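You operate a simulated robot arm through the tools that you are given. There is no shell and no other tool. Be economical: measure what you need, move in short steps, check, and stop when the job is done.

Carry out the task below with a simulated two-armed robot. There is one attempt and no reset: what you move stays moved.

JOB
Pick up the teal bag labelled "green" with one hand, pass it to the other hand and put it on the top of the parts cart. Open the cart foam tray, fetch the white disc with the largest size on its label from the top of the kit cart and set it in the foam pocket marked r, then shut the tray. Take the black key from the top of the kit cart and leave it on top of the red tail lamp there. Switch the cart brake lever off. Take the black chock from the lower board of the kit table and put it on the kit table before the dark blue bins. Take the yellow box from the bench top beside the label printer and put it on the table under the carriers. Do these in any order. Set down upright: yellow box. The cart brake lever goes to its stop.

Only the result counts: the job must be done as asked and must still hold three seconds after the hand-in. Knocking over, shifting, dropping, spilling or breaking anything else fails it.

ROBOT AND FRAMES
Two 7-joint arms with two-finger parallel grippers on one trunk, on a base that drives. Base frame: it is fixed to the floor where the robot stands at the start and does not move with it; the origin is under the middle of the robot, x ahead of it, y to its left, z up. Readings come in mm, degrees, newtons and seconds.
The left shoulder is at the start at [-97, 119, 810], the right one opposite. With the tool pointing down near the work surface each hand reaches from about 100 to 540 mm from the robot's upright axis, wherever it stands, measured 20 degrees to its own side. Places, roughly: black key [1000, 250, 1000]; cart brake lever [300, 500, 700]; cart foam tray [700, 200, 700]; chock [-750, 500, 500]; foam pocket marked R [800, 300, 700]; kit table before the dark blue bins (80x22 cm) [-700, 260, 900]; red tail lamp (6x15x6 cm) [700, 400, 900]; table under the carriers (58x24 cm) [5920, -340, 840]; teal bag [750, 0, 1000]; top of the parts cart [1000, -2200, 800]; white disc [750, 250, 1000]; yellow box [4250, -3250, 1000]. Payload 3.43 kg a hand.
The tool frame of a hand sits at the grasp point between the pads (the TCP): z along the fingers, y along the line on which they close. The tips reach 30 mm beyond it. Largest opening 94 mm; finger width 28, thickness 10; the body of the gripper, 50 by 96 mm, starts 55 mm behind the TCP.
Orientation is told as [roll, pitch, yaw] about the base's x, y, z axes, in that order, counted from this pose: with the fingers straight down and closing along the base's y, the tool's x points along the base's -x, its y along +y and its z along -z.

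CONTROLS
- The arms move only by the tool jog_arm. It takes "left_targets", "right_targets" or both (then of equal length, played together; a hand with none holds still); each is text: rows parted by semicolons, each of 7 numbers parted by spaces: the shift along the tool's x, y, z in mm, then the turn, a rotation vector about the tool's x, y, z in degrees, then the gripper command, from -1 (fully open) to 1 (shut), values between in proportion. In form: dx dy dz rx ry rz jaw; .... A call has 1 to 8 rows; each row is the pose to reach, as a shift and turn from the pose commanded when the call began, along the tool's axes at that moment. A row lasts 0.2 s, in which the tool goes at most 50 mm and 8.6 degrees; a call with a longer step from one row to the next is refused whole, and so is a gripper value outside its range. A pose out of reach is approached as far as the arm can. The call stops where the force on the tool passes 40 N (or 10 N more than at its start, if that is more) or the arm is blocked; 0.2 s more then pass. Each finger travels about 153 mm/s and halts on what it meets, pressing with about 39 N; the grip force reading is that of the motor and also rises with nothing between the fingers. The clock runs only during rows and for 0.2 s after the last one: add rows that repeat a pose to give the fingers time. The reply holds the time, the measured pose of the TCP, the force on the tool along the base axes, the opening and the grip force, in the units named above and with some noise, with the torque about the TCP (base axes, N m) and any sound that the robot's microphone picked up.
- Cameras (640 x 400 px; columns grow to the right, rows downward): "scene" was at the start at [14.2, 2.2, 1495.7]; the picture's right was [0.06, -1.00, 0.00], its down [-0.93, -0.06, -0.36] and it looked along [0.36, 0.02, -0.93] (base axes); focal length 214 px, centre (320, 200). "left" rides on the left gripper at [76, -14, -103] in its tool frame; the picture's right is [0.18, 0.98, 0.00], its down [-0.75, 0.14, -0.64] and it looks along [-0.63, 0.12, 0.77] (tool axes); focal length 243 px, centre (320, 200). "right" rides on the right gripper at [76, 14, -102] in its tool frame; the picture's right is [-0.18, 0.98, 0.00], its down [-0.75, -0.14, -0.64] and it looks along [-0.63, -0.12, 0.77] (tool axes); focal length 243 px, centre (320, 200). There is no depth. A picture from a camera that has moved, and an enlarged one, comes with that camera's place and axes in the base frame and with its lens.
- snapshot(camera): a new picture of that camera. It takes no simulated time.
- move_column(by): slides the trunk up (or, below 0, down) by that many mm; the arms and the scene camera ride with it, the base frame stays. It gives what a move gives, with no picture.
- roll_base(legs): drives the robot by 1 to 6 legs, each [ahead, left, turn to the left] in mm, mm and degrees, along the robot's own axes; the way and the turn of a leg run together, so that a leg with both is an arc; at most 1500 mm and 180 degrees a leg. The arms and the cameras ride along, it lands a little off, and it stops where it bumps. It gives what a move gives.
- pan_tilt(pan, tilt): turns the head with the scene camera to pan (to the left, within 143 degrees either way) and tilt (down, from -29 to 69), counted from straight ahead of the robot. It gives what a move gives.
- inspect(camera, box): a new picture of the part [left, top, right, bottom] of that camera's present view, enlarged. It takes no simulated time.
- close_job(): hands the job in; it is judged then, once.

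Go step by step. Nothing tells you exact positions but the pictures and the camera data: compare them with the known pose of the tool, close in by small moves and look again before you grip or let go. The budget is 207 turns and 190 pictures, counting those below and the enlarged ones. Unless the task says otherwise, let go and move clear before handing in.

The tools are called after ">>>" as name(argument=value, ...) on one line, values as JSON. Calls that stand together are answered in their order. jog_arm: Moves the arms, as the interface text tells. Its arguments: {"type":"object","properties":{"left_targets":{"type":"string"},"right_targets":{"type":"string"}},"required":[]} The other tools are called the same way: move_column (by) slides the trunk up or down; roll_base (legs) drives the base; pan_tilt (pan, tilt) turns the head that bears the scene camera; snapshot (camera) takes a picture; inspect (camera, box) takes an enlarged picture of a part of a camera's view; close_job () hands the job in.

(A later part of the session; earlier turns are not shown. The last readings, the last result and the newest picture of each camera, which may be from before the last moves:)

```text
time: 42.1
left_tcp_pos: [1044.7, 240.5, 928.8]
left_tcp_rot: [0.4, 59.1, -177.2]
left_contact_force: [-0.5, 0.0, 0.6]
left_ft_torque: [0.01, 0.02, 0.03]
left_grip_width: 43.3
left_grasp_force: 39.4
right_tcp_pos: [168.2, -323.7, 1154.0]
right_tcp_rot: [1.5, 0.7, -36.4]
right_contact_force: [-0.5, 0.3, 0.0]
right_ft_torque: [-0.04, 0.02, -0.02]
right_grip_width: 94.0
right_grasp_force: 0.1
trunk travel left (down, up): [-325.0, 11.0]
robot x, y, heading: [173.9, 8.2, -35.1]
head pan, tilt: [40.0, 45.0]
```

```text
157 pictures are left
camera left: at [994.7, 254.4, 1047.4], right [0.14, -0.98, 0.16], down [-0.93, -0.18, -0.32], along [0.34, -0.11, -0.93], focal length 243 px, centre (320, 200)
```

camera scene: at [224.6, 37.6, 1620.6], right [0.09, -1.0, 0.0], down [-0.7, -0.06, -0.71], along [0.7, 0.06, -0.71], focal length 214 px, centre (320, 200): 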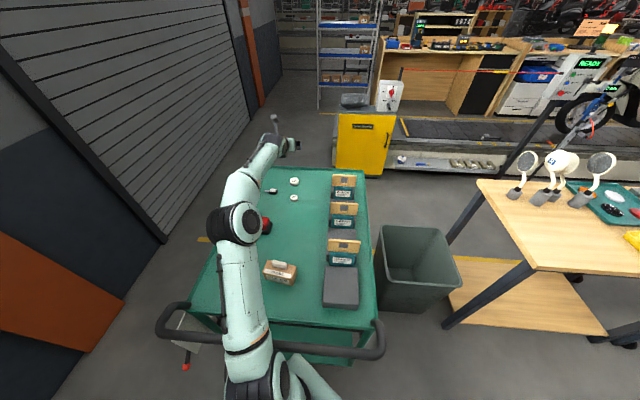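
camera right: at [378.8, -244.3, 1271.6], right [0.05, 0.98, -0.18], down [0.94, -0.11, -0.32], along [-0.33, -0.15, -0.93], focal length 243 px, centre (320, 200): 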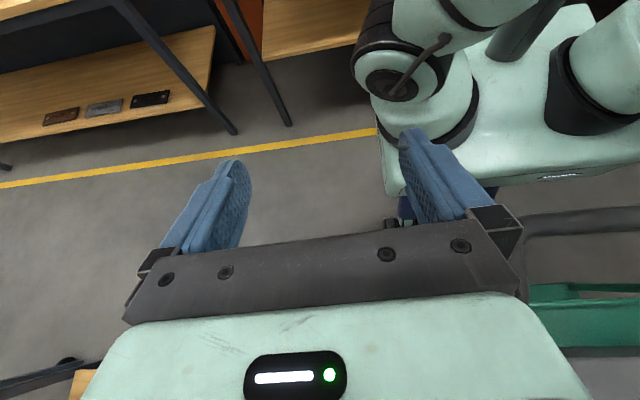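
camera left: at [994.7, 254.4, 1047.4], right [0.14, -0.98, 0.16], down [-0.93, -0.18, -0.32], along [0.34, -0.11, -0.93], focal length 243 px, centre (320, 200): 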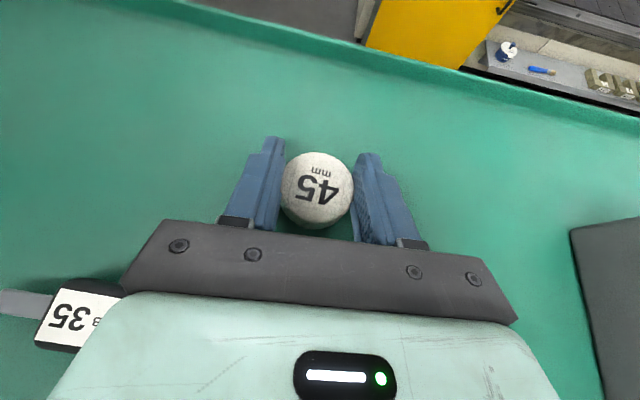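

Gripped. I'll lift and carry the disc to a free spot near (848,140) where I can regrasp it vertically later.

>>> jog_arm(left_targets="34 0 -20 0 0 0 1;68 0 -41 0 0 0 1;103 0 -62 0 0 0 1;77 22 -105 0 0 0 1;51 45 -148 0 0 0 1;25 67 -192 0 0 0 1;-1 90 -235 0 0 0 1;-1 90 -235 0 0 0 1")

>>> snapshot(camera="left")

>>> snapshot(camera="scene")

```text
refused: row 4 steps farther than a row can; nothing moved
```

```text
156 pictures are left
camera left: at [994.7, 254.4, 1047.4], right [0.14, -0.98, 0.16], down [-0.93, -0.18, -0.32], along [0.34, -0.11, -0.93], focal length 243 px, centre (320, 200)
```

left: 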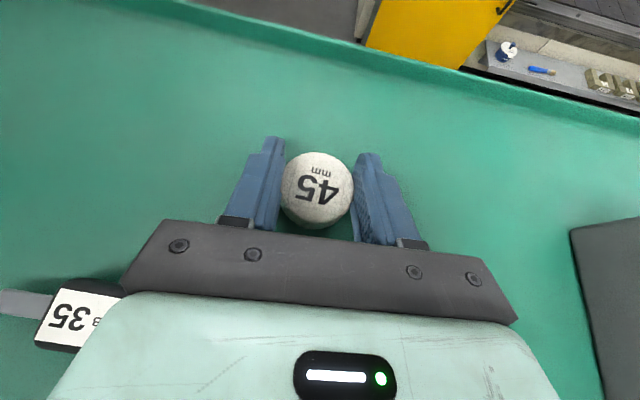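

```text
155 pictures are left
camera scene: at [224.5, 37.6, 1620.6], right [0.09, -1.0, 0.0], down [-0.7, -0.06, -0.71], along [0.7, 0.06, -0.71], focal length 214 px, centre (320, 200)
```

scene: 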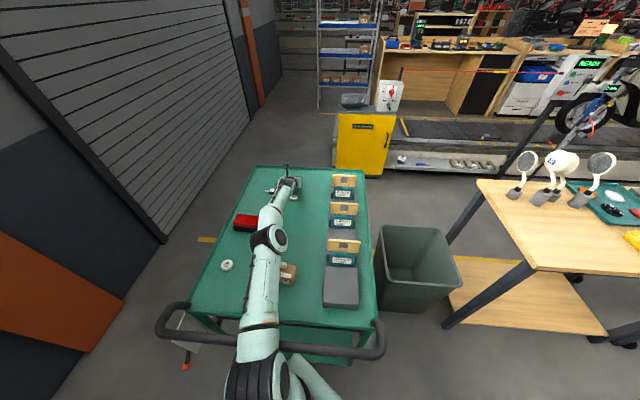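

One step was too long; I'll use finer rows.

>>> jog_arm(left_targets="39 0 -23 0 0 0 1;78 0 -46 0 0 0 1;103 0 -62 0 0 0 1;82 18 -96 0 0 0 1;61 36 -131 0 0 0 1;40 54 -166 0 0 0 1;20 72 -200 0 0 0 1;-1 90 -235 0 0 0 1")

>>> snapshot(camera="left")

>>> snapshot(camera="scene")

```text
time: 43.9
left_tcp_pos: [844.0, 143.0, 1050.8]
left_tcp_rot: [0.3, 59.2, -177.3]
left_contact_force: [0.1, -0.3, -0.4]
left_ft_torque: [-0.03, 0.01, -0.02]
left_grip_width: 0.3
left_grasp_force: 33.4
left hand out of reach, approached as far as the arm can: row 3
right_tcp_pos: [167.0, -322.9, 1154.9]
right_tcp_rot: [1.5, 0.7, -36.4]
right_contact_force: [-0.2, 0.1, -0.5]
right_ft_torque: [0.01, -0.01, -0.01]
right_grip_width: 93.9
right_grasp_force: 0.0
trunk travel left (down, up): [-325.0, 11.0]
robot x, y, heading: [180.6, 8.3, -34.9]
head pan, tilt: [40.0, 45.0]
```

```text
154 pictures are left
camera left: at [794.8, 155.2, 1169.6], right [0.13, -0.98, 0.16], down [-0.93, -0.18, -0.32], along [0.34, -0.11, -0.93], focal length 243 px, centre (320, 200)
```

left: 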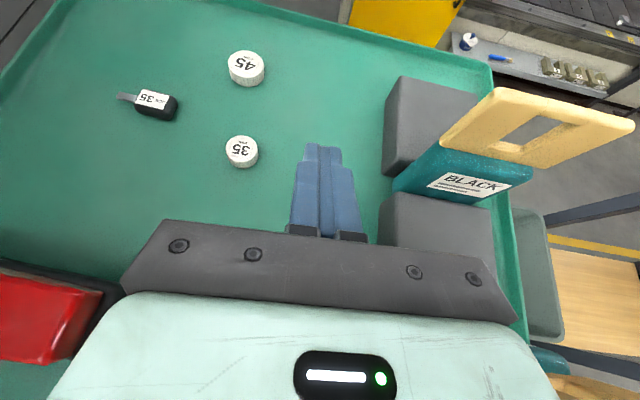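

```text
153 pictures are left
camera scene: at [223.4, 37.0, 1620.6], right [0.09, -1.0, 0.0], down [-0.7, -0.06, -0.71], along [0.71, 0.06, -0.71], focal length 214 px, centre (320, 200)
```

scene: 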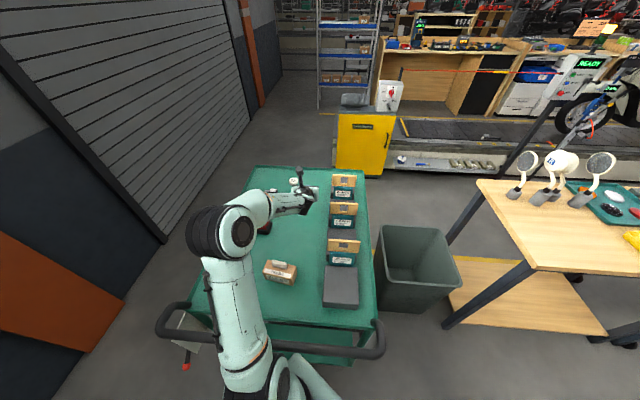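

The disc slipped out right away and still stands where it was. I gripped only its upper edge. I'll return with a slightly steeper tilt and the fingertips further back and lower.

>>> jog_arm(left_targets="9 -18 39 0 -1.6 0 -1;18 -36 78 0 -3.2 0 -1;28 -55 116 0 -4.8 0 -1;37 -73 155 0 -6.4 0 -1;46 -91 194 0 -8 0 -1;46 -91 194 0 -8 0 -1")

>>> snapshot(camera="left")

```text
time: 45.3
left_tcp_pos: [1022.0, 237.7, 991.1]
left_tcp_rot: [0.5, 51.4, -177.2]
left_contact_force: [-0.3, 0.4, -0.2]
left_ft_torque: [0.01, 0.01, -0.01]
left_grip_width: 94.1
left_grasp_force: 0.0
left hand out of reach, approached as far as the arm can: row 5, 6
right_tcp_pos: [167.1, -322.9, 1154.0]
right_tcp_rot: [1.5, 0.8, -36.4]
right_contact_force: [-0.2, 0.6, -0.7]
right_ft_torque: [0.0, -0.02, 0.0]
right_grip_width: 94.3
right_grasp_force: 0.1
trunk travel left (down, up): [-325.0, 11.0]
robot x, y, heading: [179.1, 8.1, -35.1]
head pan, tilt: [40.0, 45.0]
```

```text
152 pictures are left
camera left: at [988.4, 251.1, 1115.9], right [0.16, -0.98, 0.15], down [-0.97, -0.18, -0.19], along [0.21, -0.11, -0.97], focal length 243 px, centre (320, 200)
```

left: 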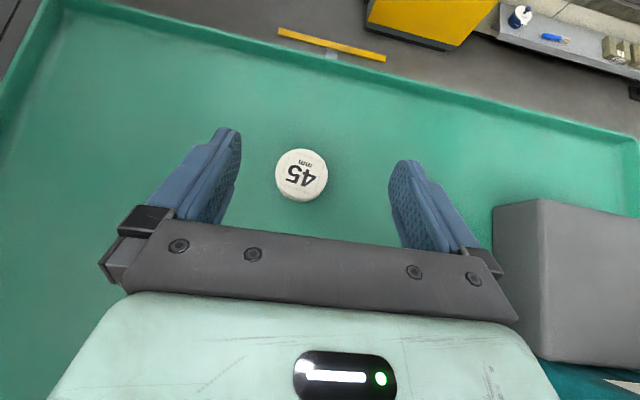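

>>> jog_arm(left_targets="-14 0 15 0 0 0 -1;-27 0 30 0 0 0 -1;-40 0 45 0 0 0 -1;-40 0 45 0 0 0 -1")

>>> snapshot(camera="left")

```text
time: 46.3
left_tcp_pos: [1032.0, 238.1, 931.9]
left_tcp_rot: [0.4, 51.1, -177.3]
left_contact_force: [-0.2, 0.7, 0.2]
left_ft_torque: [0.01, 0.03, 0.01]
left_grip_width: 94.1
left_grasp_force: 0.1
right_tcp_pos: [166.5, -322.3, 1153.8]
right_tcp_rot: [1.5, 0.7, -36.4]
right_contact_force: [0.7, 0.2, 0.4]
right_ft_torque: [-0.04, 0.0, 0.02]
right_grip_width: 94.1
right_grasp_force: 0.0
trunk travel left (down, up): [-325.0, 11.0]
robot x, y, heading: [179.4, 3.6, -34.8]
head pan, tilt: [40.0, 45.0]
```

```text
151 pictures are left
camera left: at [999.1, 251.2, 1056.7], right [0.16, -0.98, 0.15], down [-0.97, -0.18, -0.18], along [0.21, -0.11, -0.97], focal length 243 px, centre (320, 200)
```

left: 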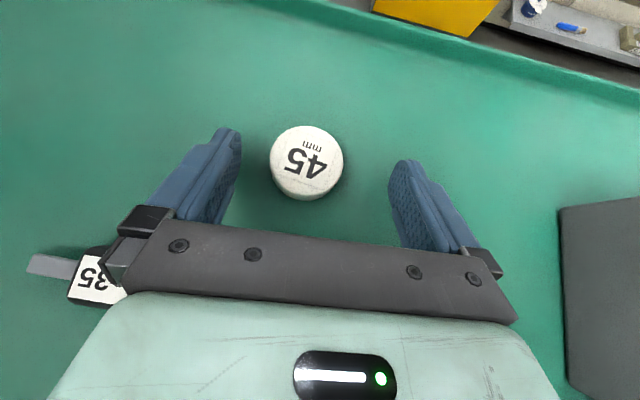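

>>> jog_arm(left_targets="3 -6.5 10 0 0 0 -1;3 -6.5 10 0 0 0 -1;3 -6.5 10 0 0 0 0.3;3 -6.5 10 0 0 0 1;3 -6.5 10 0 0 0 1;3 -6.5 10 0 0 0 1")

>>> snapshot(camera="left")

```text
time: 47.7
left_tcp_pos: [1032.2, 238.4, 931.9]
left_tcp_rot: [0.3, 51.1, -177.3]
left_contact_force: [-0.4, 0.8, 0.8]
left_ft_torque: [0.02, -0.01, 0.03]
left_grip_width: 43.1
left_grasp_force: 38.9
left hand out of reach, approached as far as the arm can: row 1, 2, 3, 4, 5, 6
right_tcp_pos: [167.7, -322.2, 1153.2]
right_tcp_rot: [1.6, 0.7, -36.5]
right_contact_force: [-0.1, 0.1, 0.3]
right_ft_torque: [0.02, -0.04, 0.0]
right_grip_width: 94.3
right_grasp_force: 0.1
trunk travel left (down, up): [-325.0, 11.0]
robot x, y, heading: [180.8, 9.9, -35.4]
head pan, tilt: [40.0, 45.0]
```

```text
150 pictures are left
camera left: at [999.3, 251.1, 1056.7], right [0.16, -0.98, 0.15], down [-0.97, -0.18, -0.18], along [0.21, -0.11, -0.97], focal length 243 px, centre (320, 200)
```

left: 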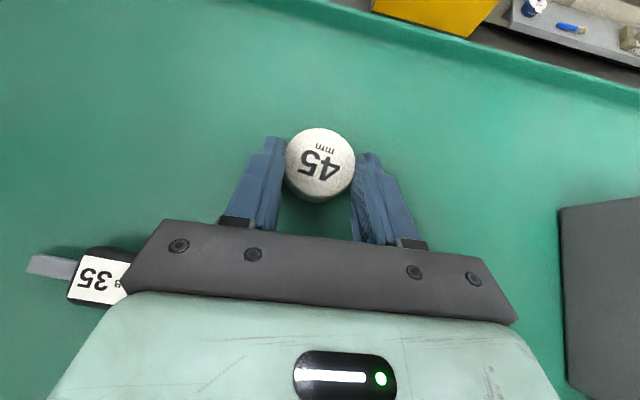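

The arm is at its limit a few mm short. I'll open, lift a bit, and nudge the base 30 mm forward.

>>> jog_arm(left_targets="0 0 0 0 0 0 -1;0 0 0 0 0 0 -1;0 0 0 0 0 0 -1;30 0 -36 0 0 0 -1;45 0 -80 0 0 0 -1")

>>> roll_base(legs=[[25, 17, 0]])

>>> snapshot(camera="left")

```text
time: 48.9
left_tcp_pos: [995.5, 236.5, 1018.2]
left_tcp_rot: [0.3, 51.0, -177.3]
left_contact_force: [-0.5, -0.1, 0.0]
left_ft_torque: [0.02, -0.02, 0.02]
left_grip_width: 94.1
left_grasp_force: 0.0
right_tcp_pos: [165.5, -323.2, 1153.5]
right_tcp_rot: [1.5, 0.7, -36.4]
right_contact_force: [-0.7, 0.1, 0.4]
right_ft_torque: [0.01, 0.03, 0.02]
right_grip_width: 94.0
right_grasp_force: 0.0
trunk travel left (down, up): [-325.0, 11.0]
robot x, y, heading: [179.6, 3.4, -34.9]
head pan, tilt: [40.0, 45.0]
```

```text
time: 50.0
left_tcp_pos: [1022.9, 239.1, 1020.4]
left_tcp_rot: [0.4, 51.2, -177.0]
left_contact_force: [0.2, 0.2, 0.8]
left_ft_torque: [0.0, 0.02, 0.04]
left_grip_width: 93.7
left_grasp_force: 0.0
right_tcp_pos: [192.3, -322.3, 1153.4]
right_tcp_rot: [1.7, 0.5, -36.3]
right_contact_force: [-0.1, 0.0, 0.6]
right_ft_torque: [-0.02, -0.02, 0.04]
right_grip_width: 93.8
right_grasp_force: 0.2
trunk travel left (down, up): [-325.0, 11.0]
robot x, y, heading: [208.5, 7.8, -35.0]
head pan, tilt: [40.0, 45.0]
stopped in leg 1: the robot was blocked; the commanded pose is now the measured one
```

```text
149 pictures are left
camera left: at [989.0, 252.6, 1144.2], right [0.16, -0.98, 0.15], down [-0.97, -0.19, -0.18], along [0.21, -0.11, -0.97], focal length 243 px, centre (320, 200)
```

left: 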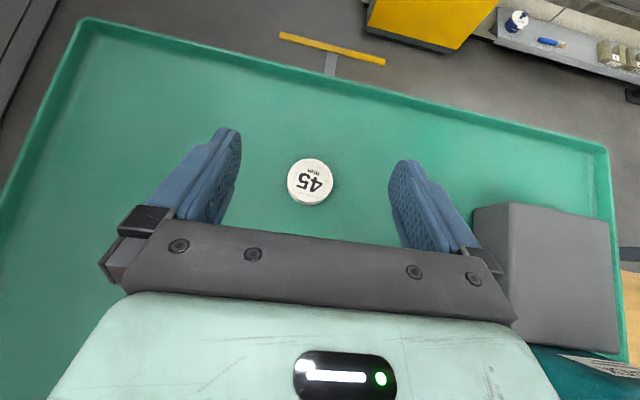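

The base touched something at x≈208. I'll back off 6 mm, then descend on the disc.

>>> roll_base(legs=[[-5, -3.5, 0]])

>>> jog_arm(left_targets="-19 -1 25 0 0 0 -1;-38 -3 50 0 0 0 -1;-57 -5 75 0 0 0 -1;-57 -5 75 0 0 0 -1")

>>> snapshot(camera="left")

```text
time: 50.7
left_tcp_pos: [1022.2, 237.5, 1016.2]
left_tcp_rot: [0.4, 50.9, -177.2]
left_contact_force: [-0.7, 0.2, -0.8]
left_ft_torque: [-0.03, -0.01, 0.0]
left_grip_width: 94.6
left_grasp_force: 0.0
right_tcp_pos: [193.5, -324.1, 1153.8]
right_tcp_rot: [1.6, 0.8, -36.2]
right_contact_force: [0.2, -0.1, 0.0]
right_ft_torque: [-0.02, 0.04, -0.03]
right_grip_width: 94.0
right_grasp_force: 0.0
trunk travel left (down, up): [-325.0, 11.0]
robot x, y, heading: [204.2, 6.6, -35.2]
head pan, tilt: [40.0, 45.0]
```

```text
time: 51.7
left_tcp_pos: [1043.8, 244.4, 930.4]
left_tcp_rot: [0.3, 51.5, -177.2]
left_contact_force: [-2.8, -0.4, 12.5]
left_ft_torque: [0.58, -0.05, 0.24]
left_grip_width: 93.7
left_grasp_force: 0.1
right_tcp_pos: [190.7, -324.6, 1153.7]
right_tcp_rot: [1.6, 0.7, -36.2]
right_contact_force: [-0.7, -1.1, 0.6]
right_ft_torque: [0.04, -0.01, 0.01]
right_grip_width: 94.2
right_grasp_force: 0.0
trunk travel left (down, up): [-325.0, 11.0]
robot x, y, heading: [202.7, 8.9, -34.9]
head pan, tilt: [40.0, 45.0]
```

```text
148 pictures are left
camera left: at [1009.4, 256.6, 1054.0], right [0.16, -0.98, 0.15], down [-0.96, -0.18, -0.19], along [0.21, -0.11, -0.97], focal length 243 px, centre (320, 200)
```

left: 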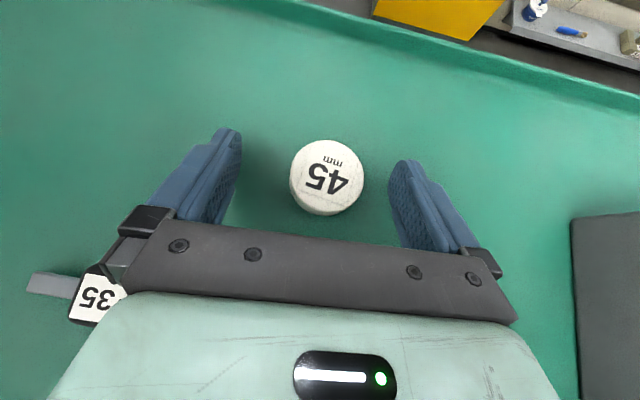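

Touching the table lightly, so I'm at the right height. I'll lift 1 mm, centre in y, and close.

>>> jog_arm(left_targets="2 4 -1 0 0 0 -1;2 4 -1 0 0 0 0.3;2 4 -1 0 0 0 1;2 4 -1 0 0 0 1;2 4 -1 0 0 0 1")

>>> jog_arm(left_targets="12 0 -9 0 0 0 1;23 0 -18 0 0 0 1;23 0 -18 0 0 0 1")

>>> snapshot(camera="left")

```text
time: 52.9
left_tcp_pos: [1043.2, 239.6, 930.0]
left_tcp_rot: [0.4, 51.2, -177.1]
left_contact_force: [-2.6, 5.6, 14.2]
left_ft_torque: [0.48, -0.1, 0.22]
left_grip_width: 42.9
left_grasp_force: 39.1
right_tcp_pos: [190.3, -323.1, 1153.2]
right_tcp_rot: [1.6, 0.5, -36.3]
right_contact_force: [0.0, -0.2, 0.2]
right_ft_torque: [-0.01, 0.01, 0.0]
right_grip_width: 93.9
right_grasp_force: 0.0
trunk travel left (down, up): [-325.0, 11.0]
robot x, y, heading: [203.5, 4.4, -35.1]
head pan, tilt: [40.0, 45.0]
```

```text
time: 53.7
left_tcp_pos: [1044.8, 238.1, 955.0]
left_tcp_rot: [0.4, 50.8, -177.1]
left_contact_force: [0.1, -0.6, -0.5]
left_ft_torque: [-0.04, 0.01, 0.0]
left_grip_width: 42.8
left_grasp_force: 39.0
right_tcp_pos: [192.4, -322.3, 1153.1]
right_tcp_rot: [1.5, 0.7, -36.4]
right_contact_force: [-0.2, -0.4, 0.7]
right_ft_torque: [-0.01, -0.02, -0.02]
right_grip_width: 94.0
right_grasp_force: 0.0
trunk travel left (down, up): [-325.0, 11.0]
robot x, y, heading: [198.5, 8.4, -34.8]
head pan, tilt: [40.0, 45.0]
```

```text
147 pictures are left
camera left: at [1011.8, 252.8, 1080.3], right [0.16, -0.98, 0.15], down [-0.97, -0.18, -0.18], along [0.2, -0.11, -0.97], focal length 243 px, centre (320, 200)
```

left: 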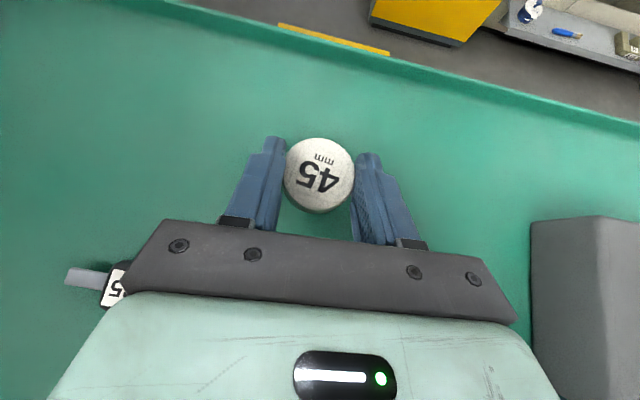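

Holding it this time. I'll lift and carry it to about (852,140).

>>> jog_arm(left_targets="20 0 -16 0 0 0 1;39 0 -31 0 0 0 1;19 15 -56 0 0 0 1;-1 30 -82 0 0 0 1;-22 45 -107 0 0 0 1;-42 60 -132 0 0 0 1;-62 75 -158 0 0 0 1;-83 90 -183 0 0 0 1")

>>> snapshot(camera="left")

```text
time: 55.5
left_tcp_pos: [853.5, 139.6, 1009.9]
left_tcp_rot: [0.7, 51.1, -177.3]
left_contact_force: [-0.2, -0.6, 0.4]
left_ft_torque: [0.02, 0.01, 0.02]
left_grip_width: 42.7
left_grasp_force: 38.7
right_tcp_pos: [189.4, -323.8, 1154.6]
right_tcp_rot: [1.6, 0.6, -36.3]
right_contact_force: [-0.1, 0.2, -0.3]
right_ft_torque: [-0.02, 0.03, -0.01]
right_grip_width: 93.8
right_grasp_force: 0.0
trunk travel left (down, up): [-325.0, 11.0]
robot x, y, heading: [203.8, 2.2, -34.9]
head pan, tilt: [40.0, 45.0]
```

```text
146 pictures are left
camera left: at [819.6, 152.8, 1133.9], right [0.15, -0.98, 0.15], down [-0.97, -0.18, -0.18], along [0.21, -0.12, -0.97], focal length 243 px, centre (320, 200)
```

left: 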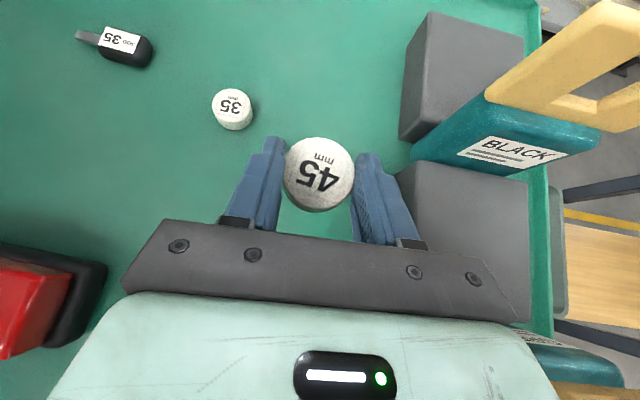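

The disc is held well. I'll shift slightly away from the grey blocks, lower to the table and release.

>>> jog_arm(left_targets="-20 -5 16 0 0 0 1;-40 -10 32 0 0 0 1;-60 -15 48 0 0 0 1;-60 -15 48 0 0 0 1")

>>> jog_arm(left_targets="-1 0 1 0 0 0 1;-1 0 1 0 0 0 0.3;-1 0 1 0 0 0 -1;-1 0 1 0 0 0 -1;-1 0 1 0 0 0 -1")

>>> snapshot(camera="left")

```text
time: 56.5
left_tcp_pos: [849.5, 152.9, 933.5]
left_tcp_rot: [0.0, 51.3, -177.3]
left_contact_force: [0.2, 0.0, 0.7]
left_ft_torque: [0.01, 0.0, 0.01]
left_grip_width: 42.6
left_grasp_force: 39.1
right_tcp_pos: [188.3, -326.4, 1153.1]
right_tcp_rot: [1.7, 0.5, -36.3]
right_contact_force: [0.0, 0.6, -0.3]
right_ft_torque: [0.0, -0.01, 0.02]
right_grip_width: 93.9
right_grasp_force: 0.0
trunk travel left (down, up): [-325.0, 11.0]
robot x, y, heading: [200.4, 3.5, -35.0]
head pan, tilt: [40.0, 45.0]
```

```text
time: 57.7
left_tcp_pos: [849.3, 153.0, 931.8]
left_tcp_rot: [0.1, 51.3, -177.4]
left_contact_force: [-0.2, -0.1, 0.0]
left_ft_torque: [0.0, 0.01, 0.01]
left_grip_width: 94.1
left_grasp_force: 0.0
right_tcp_pos: [187.6, -326.7, 1152.0]
right_tcp_rot: [1.8, 0.6, -36.3]
right_contact_force: [0.3, -0.6, 0.4]
right_ft_torque: [0.01, -0.01, -0.02]
right_grip_width: 94.2
right_grasp_force: 0.0
trunk travel left (down, up): [-325.0, 11.0]
robot x, y, heading: [199.5, 5.3, -35.1]
head pan, tilt: [40.0, 45.0]
```

```text
145 pictures are left
camera left: at [816.2, 166.5, 1057.0], right [0.16, -0.98, 0.14], down [-0.97, -0.18, -0.19], along [0.21, -0.11, -0.97], focal length 243 px, centre (320, 200)
```

left: 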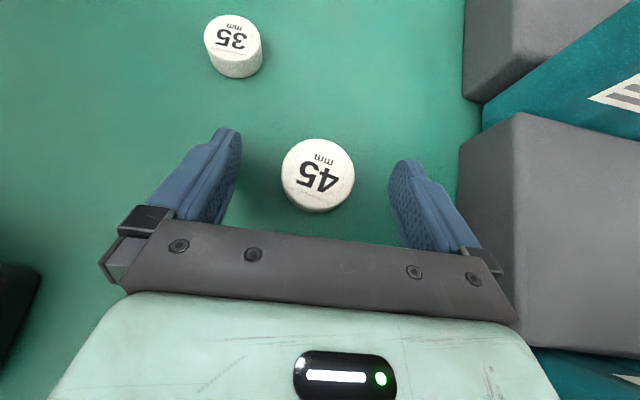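

The disc stands at about (859,152). Next the key at (985,332), whose length lies along y. I'll lift, swing over there and yaw the hand about 47° left so the jaws close across it.

>>> jog_arm(left_targets="23 0 -18 0 0 0 -1;47 0 -37 6 0 -4.8 -1;63 -31 -16 12 0 -9.6 -1;79 -63 4 18 0 -14.4 -1;95 -94 25 24.5 0 -19.6 -1;111 -126 45 31 0 -24.8 -1;127 -157 66 36.7 0 -29.4 -1;127 -157 66 36.7 0 -29.4 -1")

>>> snapshot(camera="left")

```text
time: 59.5
left_tcp_pos: [975.7, 319.1, 985.0]
left_tcp_rot: [-0.1, 50.9, -130.4]
left_contact_force: [-0.9, 0.3, -0.2]
left_ft_torque: [-0.02, -0.03, -0.01]
left_grip_width: 94.0
left_grasp_force: 0.0
right_tcp_pos: [192.5, -323.6, 1153.9]
right_tcp_rot: [1.5, 0.7, -36.3]
right_contact_force: [-0.4, -1.0, 0.4]
right_ft_torque: [-0.04, 0.0, -0.03]
right_grip_width: 93.9
right_grasp_force: 0.1
trunk travel left (down, up): [-325.0, 11.0]
robot x, y, heading: [202.8, 6.1, -35.0]
head pan, tilt: [40.0, 45.0]
```

```text
144 pictures are left
camera left: at [945.0, 303.9, 1110.5], right [0.82, -0.55, 0.14], down [-0.52, -0.83, -0.18], along [0.22, 0.07, -0.97], focal length 243 px, centre (320, 200)
```

left: 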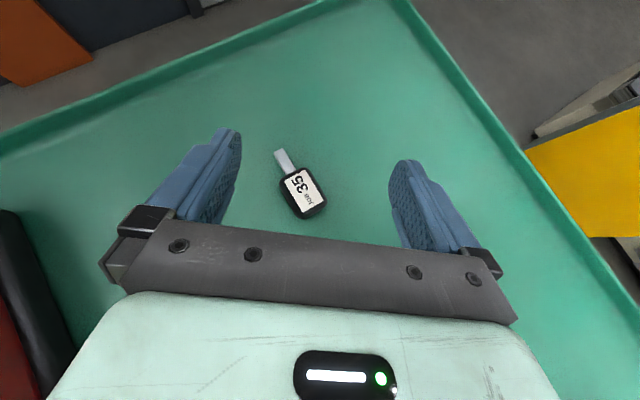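

The key's axis points about az 85°, while my hand is at 50°. I'll rotate about 22° more and descend part way.

>>> jog_arm(left_targets="0 0 0 6 0 -4.8 -1;0 0 0 12 0 -9.6 -1;-7 -1 10 17.2 0 -13.8 -1;-14 -2 19 17.2 0 -13.8 -1;-22 -2 29 17.2 0 -13.8 -1;-22 -2 29 17.2 0 -13.8 -1")

>>> snapshot(camera="left")

```text
time: 60.9
left_tcp_pos: [950.2, 320.2, 955.8]
left_tcp_rot: [-0.3, 51.0, -108.5]
left_contact_force: [-0.5, 0.0, 0.5]
left_ft_torque: [0.0, 0.0, 0.01]
left_grip_width: 94.1
left_grasp_force: 0.1
left hand out of reach, approached as far as the arm can: row 2, 3, 4, 5, 6
right_tcp_pos: [192.4, -322.7, 1154.2]
right_tcp_rot: [1.6, 0.7, -36.3]
right_contact_force: [-0.5, -0.7, 0.6]
right_ft_torque: [-0.01, -0.01, -0.02]
right_grip_width: 93.9
right_grasp_force: 0.0
trunk travel left (down, up): [-325.0, 11.0]
robot x, y, heading: [204.6, 3.6, -34.9]
head pan, tilt: [40.0, 45.0]
```

```text
143 pictures are left
camera left: at [926.2, 295.7, 1079.0], right [0.97, -0.2, 0.14], down [-0.17, -0.97, -0.18], along [0.17, 0.15, -0.97], focal length 243 px, centre (320, 200)
```

left: 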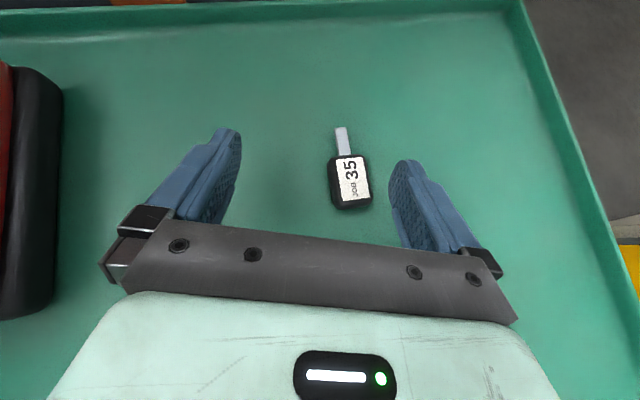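

The key already sits between the fingers. I'll descend from here, nudging towards it as far as reach permits.

>>> jog_arm(left_targets="-7 3 11 0 0 0 -1;-13.6 6 21.4 0 0 0 -1;-13.6 6 21.4 0 0 0 -1")

>>> snapshot(camera="left")

```text
time: 61.7
left_tcp_pos: [954.6, 326.2, 950.8]
left_tcp_rot: [2.1, 51.3, -106.6]
left_contact_force: [-0.7, -0.4, 0.9]
left_ft_torque: [0.0, 0.02, -0.04]
left_grip_width: 93.8
left_grasp_force: 0.0
left hand out of reach, approached as far as the arm can: row 2, 3
right_tcp_pos: [193.2, -325.5, 1158.1]
right_tcp_rot: [1.7, 0.3, -36.3]
right_contact_force: [0.1, -0.2, -1.1]
right_ft_torque: [-0.03, 0.02, -0.01]
right_grip_width: 93.9
right_grasp_force: 0.0
trunk travel left (down, up): [-325.0, 11.0]
robot x, y, heading: [204.6, 8.2, -35.1]
head pan, tilt: [40.0, 45.0]
```

```text
142 pictures are left
camera left: at [927.6, 301.8, 1073.9], right [0.97, -0.2, 0.17], down [-0.17, -0.97, -0.18], along [0.2, 0.15, -0.97], focal length 243 px, centre (320, 200)
```

left: 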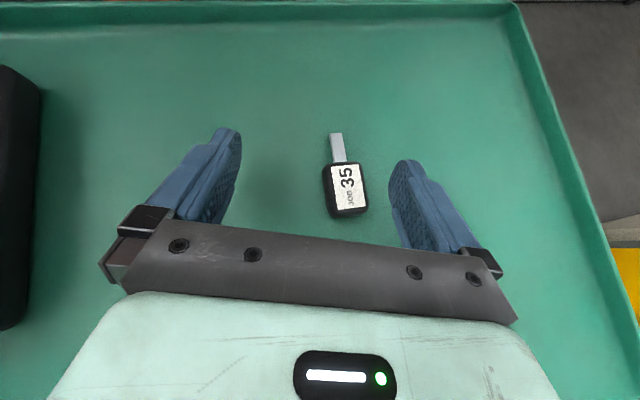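

>>> jog_arm(left_targets="-8 -2 6 0 0 0 -1;-16 -4 12 0 0 0 -1;-16 -4 12 0 0 0 -1")

>>> snapshot(camera="scene")

```text
time: 62.7
left_tcp_pos: [956.3, 330.3, 956.8]
left_tcp_rot: [5.4, 52.0, -103.5]
left_contact_force: [1.2, 0.4, -0.9]
left_ft_torque: [0.08, -0.06, -0.02]
left_grip_width: 94.1
left_grasp_force: 0.1
right_tcp_pos: [192.0, -327.9, 1158.2]
right_tcp_rot: [1.8, 0.2, -36.3]
right_contact_force: [0.0, 0.6, -0.5]
right_ft_torque: [-0.01, -0.02, 0.01]
right_grip_width: 94.0
right_grasp_force: 0.0
trunk travel left (down, up): [-325.0, 11.0]
robot x, y, heading: [202.6, 6.9, -35.0]
head pan, tilt: [40.0, 45.0]
stopped in row 3 (left hand): the arm was blocked; the commanded pose is now the measured one
```

```text
141 pictures are left
camera scene: at [245.0, 33.5, 1625.1], right [0.09, -1.0, 0.0], down [-0.7, -0.06, -0.71], along [0.71, 0.06, -0.7], focal length 214 px, centre (320, 200)
```

scene: 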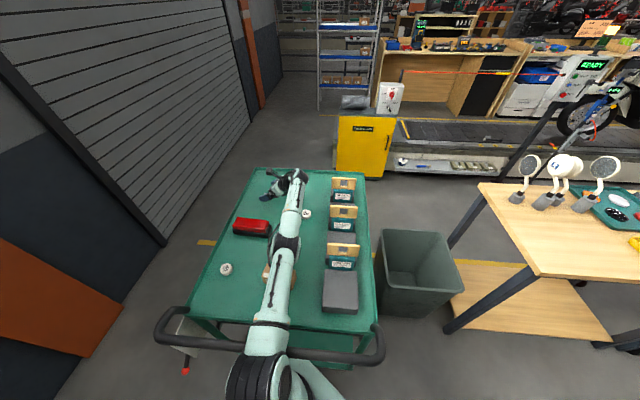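

The arm is pressing on something; the elbow is low over the BULBS box or handlebar. I'll raise it right away and check.

>>> jog_arm(left_targets="16 0 -12 0 0 0 -1;31 0 -25 0 0 0 -1;47 0 -37 0 0 0 -1;62 0 -50 0 0 0 -1")

>>> inspect(camera="scene", box=[150, 150, 390, 380])

```text
time: 63.7
left_tcp_pos: [945.7, 336.2, 1002.5]
left_tcp_rot: [1.7, 51.4, -106.5]
left_contact_force: [0.8, 0.2, -0.1]
left_ft_torque: [-0.02, 0.03, -0.05]
left_grip_width: 93.6
left_grasp_force: 0.1
right_tcp_pos: [190.3, -319.7, 1151.5]
right_tcp_rot: [1.5, 0.9, -36.3]
right_contact_force: [-0.2, 0.9, 0.4]
right_ft_torque: [-0.03, 0.0, 0.0]
right_grip_width: 94.0
right_grasp_force: 0.2
trunk travel left (down, up): [-325.0, 11.0]
robot x, y, heading: [206.0, 7.5, -35.0]
head pan, tilt: [40.0, 45.0]
```

```text
1.74 times, centred on (270, 265) of scene
camera zoom: at [247.9, 40.1, 1618.0], right [0.09, -1.0, 0.0], down [-0.7, -0.06, -0.71], along [0.7, 0.06, -0.71], focal length 373 px, centre (407, 87)
```

zoom: 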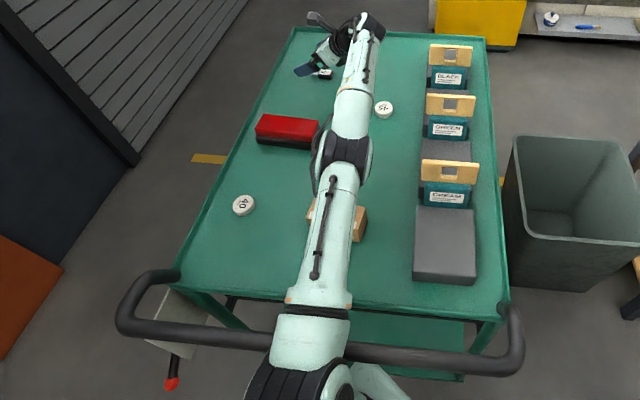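

The arm was probably riding the handlebar. I'll go back to the earlier good pose (az ≈50°) and check the surroundings.

>>> jog_arm(left_targets="0 6 0 -5 0 4 -1;0 12 0 -10 0 8 -1;0 20 0 -14 0 11.2 -1;-5 28 0 -18 0 14.4 -1;-10 32 2 -18 0 14.4 -1;-18 32 4 -18 0 14.4 -1")

>>> snapshot(camera="left")

>>> inspect(camera="scene", box=[150, 150, 390, 380])

```text
time: 65.1
left_tcp_pos: [1003.8, 318.9, 1000.7]
left_tcp_rot: [2.2, 52.1, -129.1]
left_contact_force: [-0.9, 0.3, -0.3]
left_ft_torque: [0.01, 0.01, -0.03]
left_grip_width: 93.9
left_grasp_force: 0.0
left hand out of reach, approached as far as the arm can: row 1, 2, 3, 4, 5, 6
right_tcp_pos: [193.1, -321.1, 1154.8]
right_tcp_rot: [1.5, 0.6, -36.3]
right_contact_force: [0.7, 0.0, 0.2]
right_ft_torque: [-0.04, -0.01, 0.04]
right_grip_width: 94.2
right_grasp_force: 0.1
trunk travel left (down, up): [-325.0, 11.0]
robot x, y, heading: [201.0, 6.1, -35.0]
head pan, tilt: [40.0, 45.0]
```

```text
139 pictures are left
camera left: at [967.0, 304.0, 1123.6], right [0.81, -0.56, 0.17], down [-0.52, -0.83, -0.2], along [0.25, 0.07, -0.97], focal length 243 px, centre (320, 200)
```

left: 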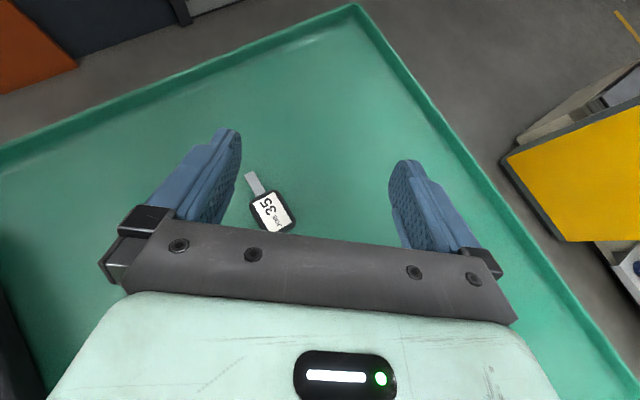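

```text
1.74 times, centred on (270, 265) of scene
camera zoom: at [248.6, 39.2, 1621.5], right [0.09, -1.0, 0.0], down [-0.7, -0.06, -0.71], along [0.7, 0.06, -0.71], focal length 373 px, centre (407, 87)
```

zoom: 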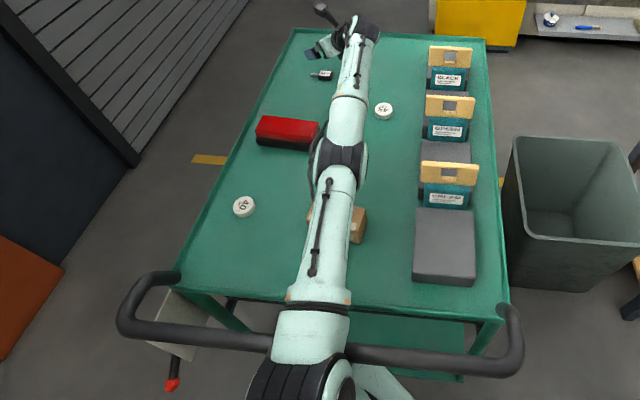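

>>> jog_arm(left_targets="-8 -8 -1 0 0 0 -1;-16 -15 -2 0 0 0 -1;-24 -22 -4 0 0 0 -1;-24 -22 -4 0 0 0 -1")

>>> snapshot(camera="left")

```text
time: 66.1
left_tcp_pos: [1005.1, 320.1, 993.3]
left_tcp_rot: [3.1, 52.5, -128.3]
left_contact_force: [-0.2, 0.5, 0.0]
left_ft_torque: [-0.01, 0.0, -0.01]
left_grip_width: 94.0
left_grasp_force: 0.0
left hand out of reach, approached as far as the arm can: row 1, 2, 3, 4
right_tcp_pos: [194.0, -322.2, 1156.2]
right_tcp_rot: [1.6, 0.5, -36.3]
right_contact_force: [-0.1, 0.0, 0.1]
right_ft_torque: [-0.02, -0.03, 0.0]
right_grip_width: 94.1
right_grasp_force: 0.1
trunk travel left (down, up): [-325.0, 11.0]
robot x, y, heading: [203.4, 6.4, -34.8]
head pan, tilt: [40.0, 45.0]
```

```text
137 pictures are left
camera left: at [967.9, 306.6, 1116.4], right [0.81, -0.55, 0.18], down [-0.52, -0.83, -0.2], along [0.26, 0.07, -0.96], focal length 243 px, centre (320, 200)
```

left: 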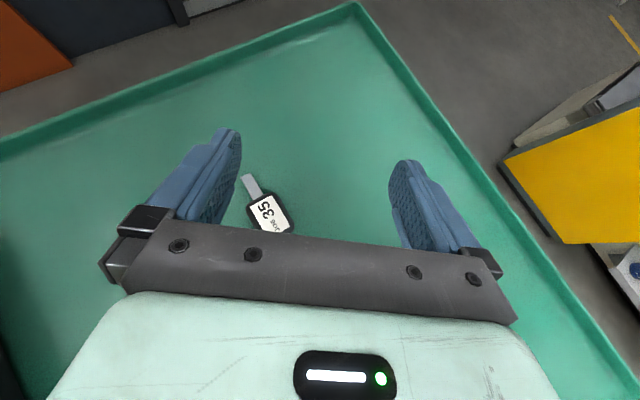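

The arm is stuck near a joint limit. I'll retract up and back so it bends again, turning the hand back to face forward.

>>> jog_arm(left_targets="5 -14 -38 0 0 0 -1;5 -28 -76 -6 0 4.7 -1;3 -42 -114 -12 0 9.4 -1;1 -56 -150 -18 0 14 -1;-1 -70 -186 -24 0 18.8 -1;-3 -83 -220 -30 0 23.4 -1;-5 -95 -252 -36 0 28 -1;-5 -95 -252 -38 0 29.6 -1")

>>> snapshot(camera="scene")

```text
time: 67.9
left_tcp_pos: [987.6, 216.6, 1210.2]
left_tcp_rot: [-5.7, 50.0, -176.3]
left_contact_force: [0.6, -4.1, -0.5]
left_ft_torque: [0.08, -0.01, 0.19]
left_grip_width: 93.9
left_grasp_force: 0.1
left hand out of reach, approached as far as the arm can: row 1, 2, 3, 4, 5, 6, 7, 8
right_tcp_pos: [194.8, -319.5, 1154.3]
right_tcp_rot: [1.4, 0.7, -36.2]
right_contact_force: [0.6, 0.0, 0.0]
right_ft_torque: [-0.04, 0.0, -0.02]
right_grip_width: 94.0
right_grasp_force: 0.0
trunk travel left (down, up): [-325.0, 11.0]
robot x, y, heading: [200.1, 6.6, -35.2]
head pan, tilt: [40.0, 45.0]
```

```text
136 pictures are left
camera scene: at [250.7, 40.5, 1620.5], right [0.09, -1.0, 0.0], down [-0.71, -0.06, -0.71], along [0.7, 0.06, -0.71], focal length 214 px, centre (320, 200)
```

scene: 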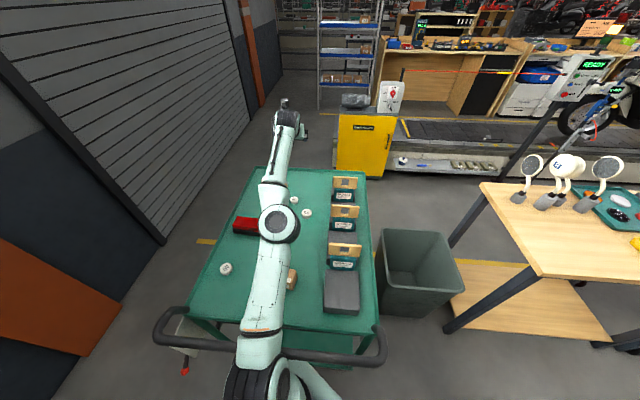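

Objects are all in place. The arm is stretched straight, so I'll pull it back step by step to bend the elbow.

>>> jog_arm(left_targets="-20 0 -30 0 0 0 -1;-40 0 -60 0 0 0 -1;-60 0 -90 0 0 0 -1;-80 0 -120 0 0 0 -1;-100 0 -150 0 0 0 -1;-120 0 -180 0 0 0 -1;-140 0 -210 0 0 0 -1;-160 0 -240 0 0 0 -1")

>>> snapshot(camera="scene")

```text
time: 69.7
left_tcp_pos: [831.4, 164.5, 1398.2]
left_tcp_rot: [2.8, 50.3, -172.1]
left_contact_force: [-0.1, 0.3, -0.4]
left_ft_torque: [-0.03, 0.03, 0.01]
left_grip_width: 94.2
left_grasp_force: 0.1
left hand out of reach, approached as far as the arm can: row 1, 2, 3, 4, 5, 6, 7, 8
right_tcp_pos: [188.3, -321.5, 1154.5]
right_tcp_rot: [1.6, 0.5, -36.3]
right_contact_force: [0.9, -0.6, 0.7]
right_ft_torque: [0.02, 0.0, 0.0]
right_grip_width: 94.2
right_grasp_force: 0.1
trunk travel left (down, up): [-325.0, 11.0]
robot x, y, heading: [201.5, 6.2, -34.7]
head pan, tilt: [40.0, 45.0]
```

```text
135 pictures are left
camera scene: at [242.9, 39.9, 1620.8], right [0.09, -1.0, 0.0], down [-0.7, -0.06, -0.71], along [0.71, 0.06, -0.7], focal length 214 px, centre (320, 200)
```

scene: 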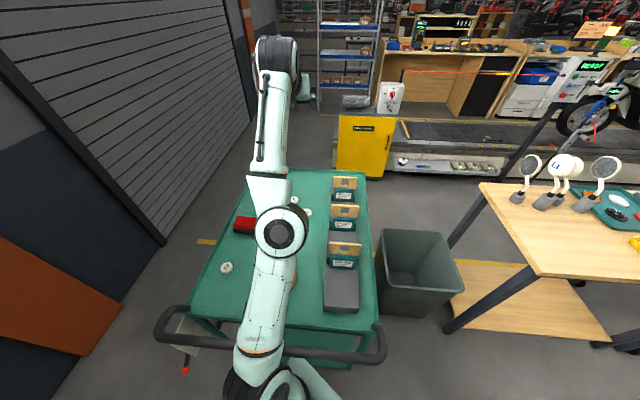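

I'll raise the hand high and back to fold the arm over a safe area.

>>> jog_arm(left_targets="10 -6 -46 0 0 0 -1;10 -12 -92 0 0 0 -1;0 -19 -138 0 0 0 -1;-15 -26 -184 0 0 0 -1;-35 -33 -228 0 0 0 -1;-55 -40 -272 0 0 0 -1;-80 -47 -314 0 0 0 -1;-105 -54 -356 0 0 0 -1")

>>> snapshot(camera="scene")

```text
time: 71.7
left_tcp_pos: [441.9, 23.2, 1528.5]
left_tcp_rot: [-6.3, 47.9, 144.0]
left_contact_force: [-0.2, 0.3, -0.2]
left_ft_torque: [-0.06, -0.03, -0.06]
left_grip_width: 94.2
left_grasp_force: 0.1
left hand out of reach, approached as far as the arm can: row 1, 2, 3, 4, 7
right_tcp_pos: [193.8, -317.9, 1155.8]
right_tcp_rot: [1.3, 0.7, -36.2]
right_contact_force: [0.1, 0.5, 1.0]
right_ft_torque: [-0.03, 0.0, -0.02]
right_grip_width: 94.0
right_grasp_force: 0.1
trunk travel left (down, up): [-325.0, 11.0]
robot x, y, heading: [206.3, 8.4, -34.9]
head pan, tilt: [40.0, 45.0]
stopped in row 8 (left hand): the arm was blocked; the commanded pose is now the measured one
```

```text
134 pictures are left
camera scene: at [255.0, 54.8, 1634.1], right [0.21, -0.98, 0.0], down [-0.57, -0.12, -0.81], along [0.8, 0.17, -0.58], focal length 214 px, centre (320, 200)
```

scene: 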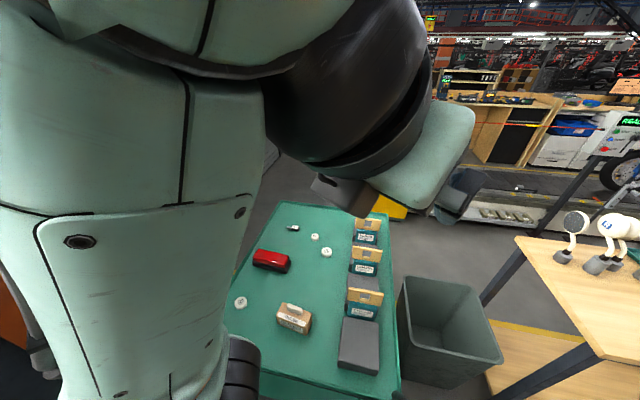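

The arm brushed the head, so I'll move it away to the left and down.

>>> jog_arm(left_targets="-10 -38 0 0 0 0 -1;-22 -76 0 0 0 0 -1;-34 -114 2 0 0 0 -1;-48 -150 3 0 0 0 -1;-64 -180 4 0 0 0 -1")

>>> pan_tilt(pan=40, tilt=45)

>>> snapshot(camera="scene")

```text
time: 72.9
left_tcp_pos: [507.7, 69.7, 1530.8]
left_tcp_rot: [-6.2, 49.6, 143.8]
left_contact_force: [-0.4, -0.7, -0.1]
left_ft_torque: [0.01, 0.03, 0.03]
left_grip_width: 93.9
left_grasp_force: 0.1
left hand out of reach, approached as far as the arm can: row 1, 2, 3, 4, 5
right_tcp_pos: [193.0, -324.0, 1154.1]
right_tcp_rot: [1.6, 0.7, -36.3]
right_contact_force: [-0.6, 0.3, -0.8]
right_ft_torque: [-0.04, -0.01, -0.05]
right_grip_width: 93.9
right_grasp_force: 0.1
trunk travel left (down, up): [-325.0, 11.0]
robot x, y, heading: [201.7, 1.6, -35.0]
head pan, tilt: [40.0, 45.0]
```

```text
time: 73.5
left_tcp_pos: [507.4, 69.4, 1530.8]
left_tcp_rot: [-5.9, 49.5, 143.7]
left_contact_force: [0.4, -0.2, 0.0]
left_ft_torque: [-0.01, 0.02, 0.0]
left_grip_width: 94.1
left_grasp_force: 0.0
right_tcp_pos: [192.6, -323.6, 1154.1]
right_tcp_rot: [1.5, 0.7, -36.2]
right_contact_force: [0.6, -0.5, 0.1]
right_ft_torque: [-0.02, 0.0, -0.03]
right_grip_width: 94.0
right_grasp_force: 0.1
trunk travel left (down, up): [-325.0, 11.0]
robot x, y, heading: [204.2, 5.3, -34.9]
head pan, tilt: [40.0, 45.0]
```

```text
133 pictures are left
camera scene: at [249.2, 37.0, 1620.6], right [0.09, -1.0, 0.0], down [-0.7, -0.06, -0.71], along [0.7, 0.06, -0.71], focal length 214 px, centre (320, 200)
```

scene: 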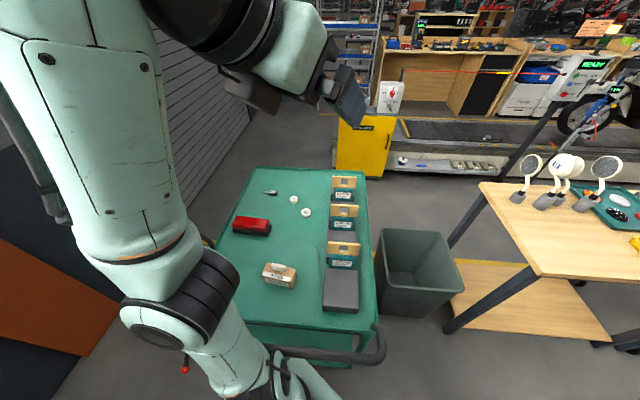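

The elbow is out to the left again, with the objects undisturbed. I'll move the hand forward and down over the cart and straighten the yaw.

>>> jog_arm(left_targets="-16 -28 35 3.7 0 -3.2 -1;-32 -57 70 7.4 0 -6.4 -1;-48 -86 105 11.1 0 -9.5 -1;-64 -115 140 14.8 0 -12.7 -1;-80 -144 175 18.5 0 -15.9 -1;-96 -173 210 22.2 0 -19 -1;-112 -202 245 25.9 0 -22.2 -1;-128 -231 280 29.6 0 -25.4 -1")

>>> snapshot(camera="scene")

```text
time: 75.3
left_tcp_pos: [752.3, 214.1, 1270.0]
left_tcp_rot: [-5.6, 52.0, -177.3]
left_contact_force: [-0.3, 0.6, -0.7]
left_ft_torque: [-0.02, 0.02, -0.05]
left_grip_width: 94.1
left_grasp_force: 0.0
left hand out of reach, approached as far as the arm can: row 1, 2
right_tcp_pos: [192.1, -325.0, 1154.3]
right_tcp_rot: [1.5, 0.7, -36.4]
right_contact_force: [0.4, 0.3, -0.5]
right_ft_torque: [0.03, 0.02, -0.01]
right_grip_width: 94.0
right_grasp_force: 0.1
trunk travel left (down, up): [-325.0, 11.0]
robot x, y, heading: [203.3, 1.9, -35.1]
head pan, tilt: [40.0, 45.0]
```

```text
132 pictures are left
camera scene: at [248.7, 36.0, 1620.7], right [0.09, -1.0, 0.0], down [-0.7, -0.06, -0.71], along [0.7, 0.06, -0.71], focal length 214 px, centre (320, 200)
```

scene: 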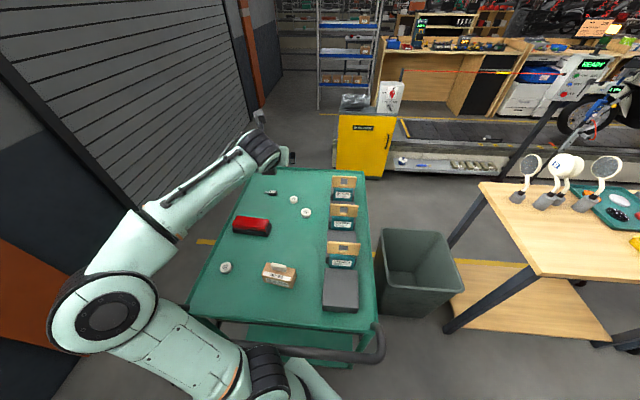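

>>> jog_arm(left_targets="-10 -12 44 4.9 0 -2.9 -1;-20 -24 88 9.8 0 -5.8 -1;-30 -36 132 14.6 0 -8.7 -1;-40 -48 176 19.5 0 -11.6 -1;-50 -60 220 24.4 0 -14.5 -1;-60 -72 264 29.3 0 -17.4 -1;-70 -83 308 34.1 0 -20.2 -1;-80 -94 352 39 0 -23 -1")

>>> snapshot(camera="left")

```text
time: 77.1
left_tcp_pos: [963.6, 353.1, 993.5]
left_tcp_rot: [-13.8, 55.8, -139.2]
left_contact_force: [0.0, 0.1, -0.2]
left_ft_torque: [-0.01, 0.01, 0.02]
left_grip_width: 94.1
left_grasp_force: 0.1
right_tcp_pos: [194.1, -322.2, 1154.8]
right_tcp_rot: [1.4, 0.7, -36.3]
right_contact_force: [0.8, 0.2, 0.7]
right_ft_torque: [-0.02, 0.03, -0.02]
right_grip_width: 94.2
right_grasp_force: 0.0
trunk travel left (down, up): [-325.0, 11.0]
robot x, y, heading: [203.0, 3.9, -34.8]
head pan, tilt: [40.0, 45.0]
```

```text
131 pictures are left
camera left: at [938.5, 317.2, 1114.4], right [0.85, -0.53, 0.02], down [-0.5, -0.81, -0.29], along [0.17, 0.24, -0.96], focal length 243 px, centre (320, 200)
```

left: 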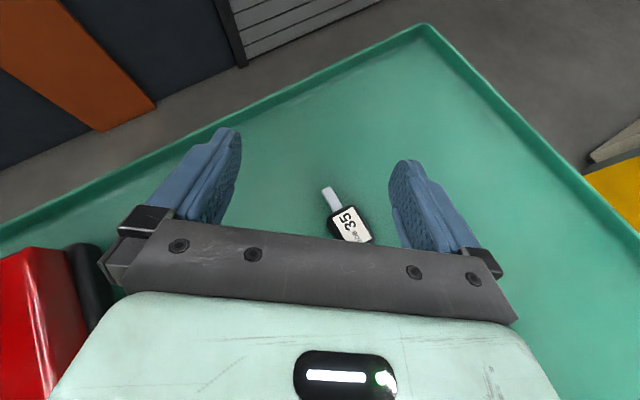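

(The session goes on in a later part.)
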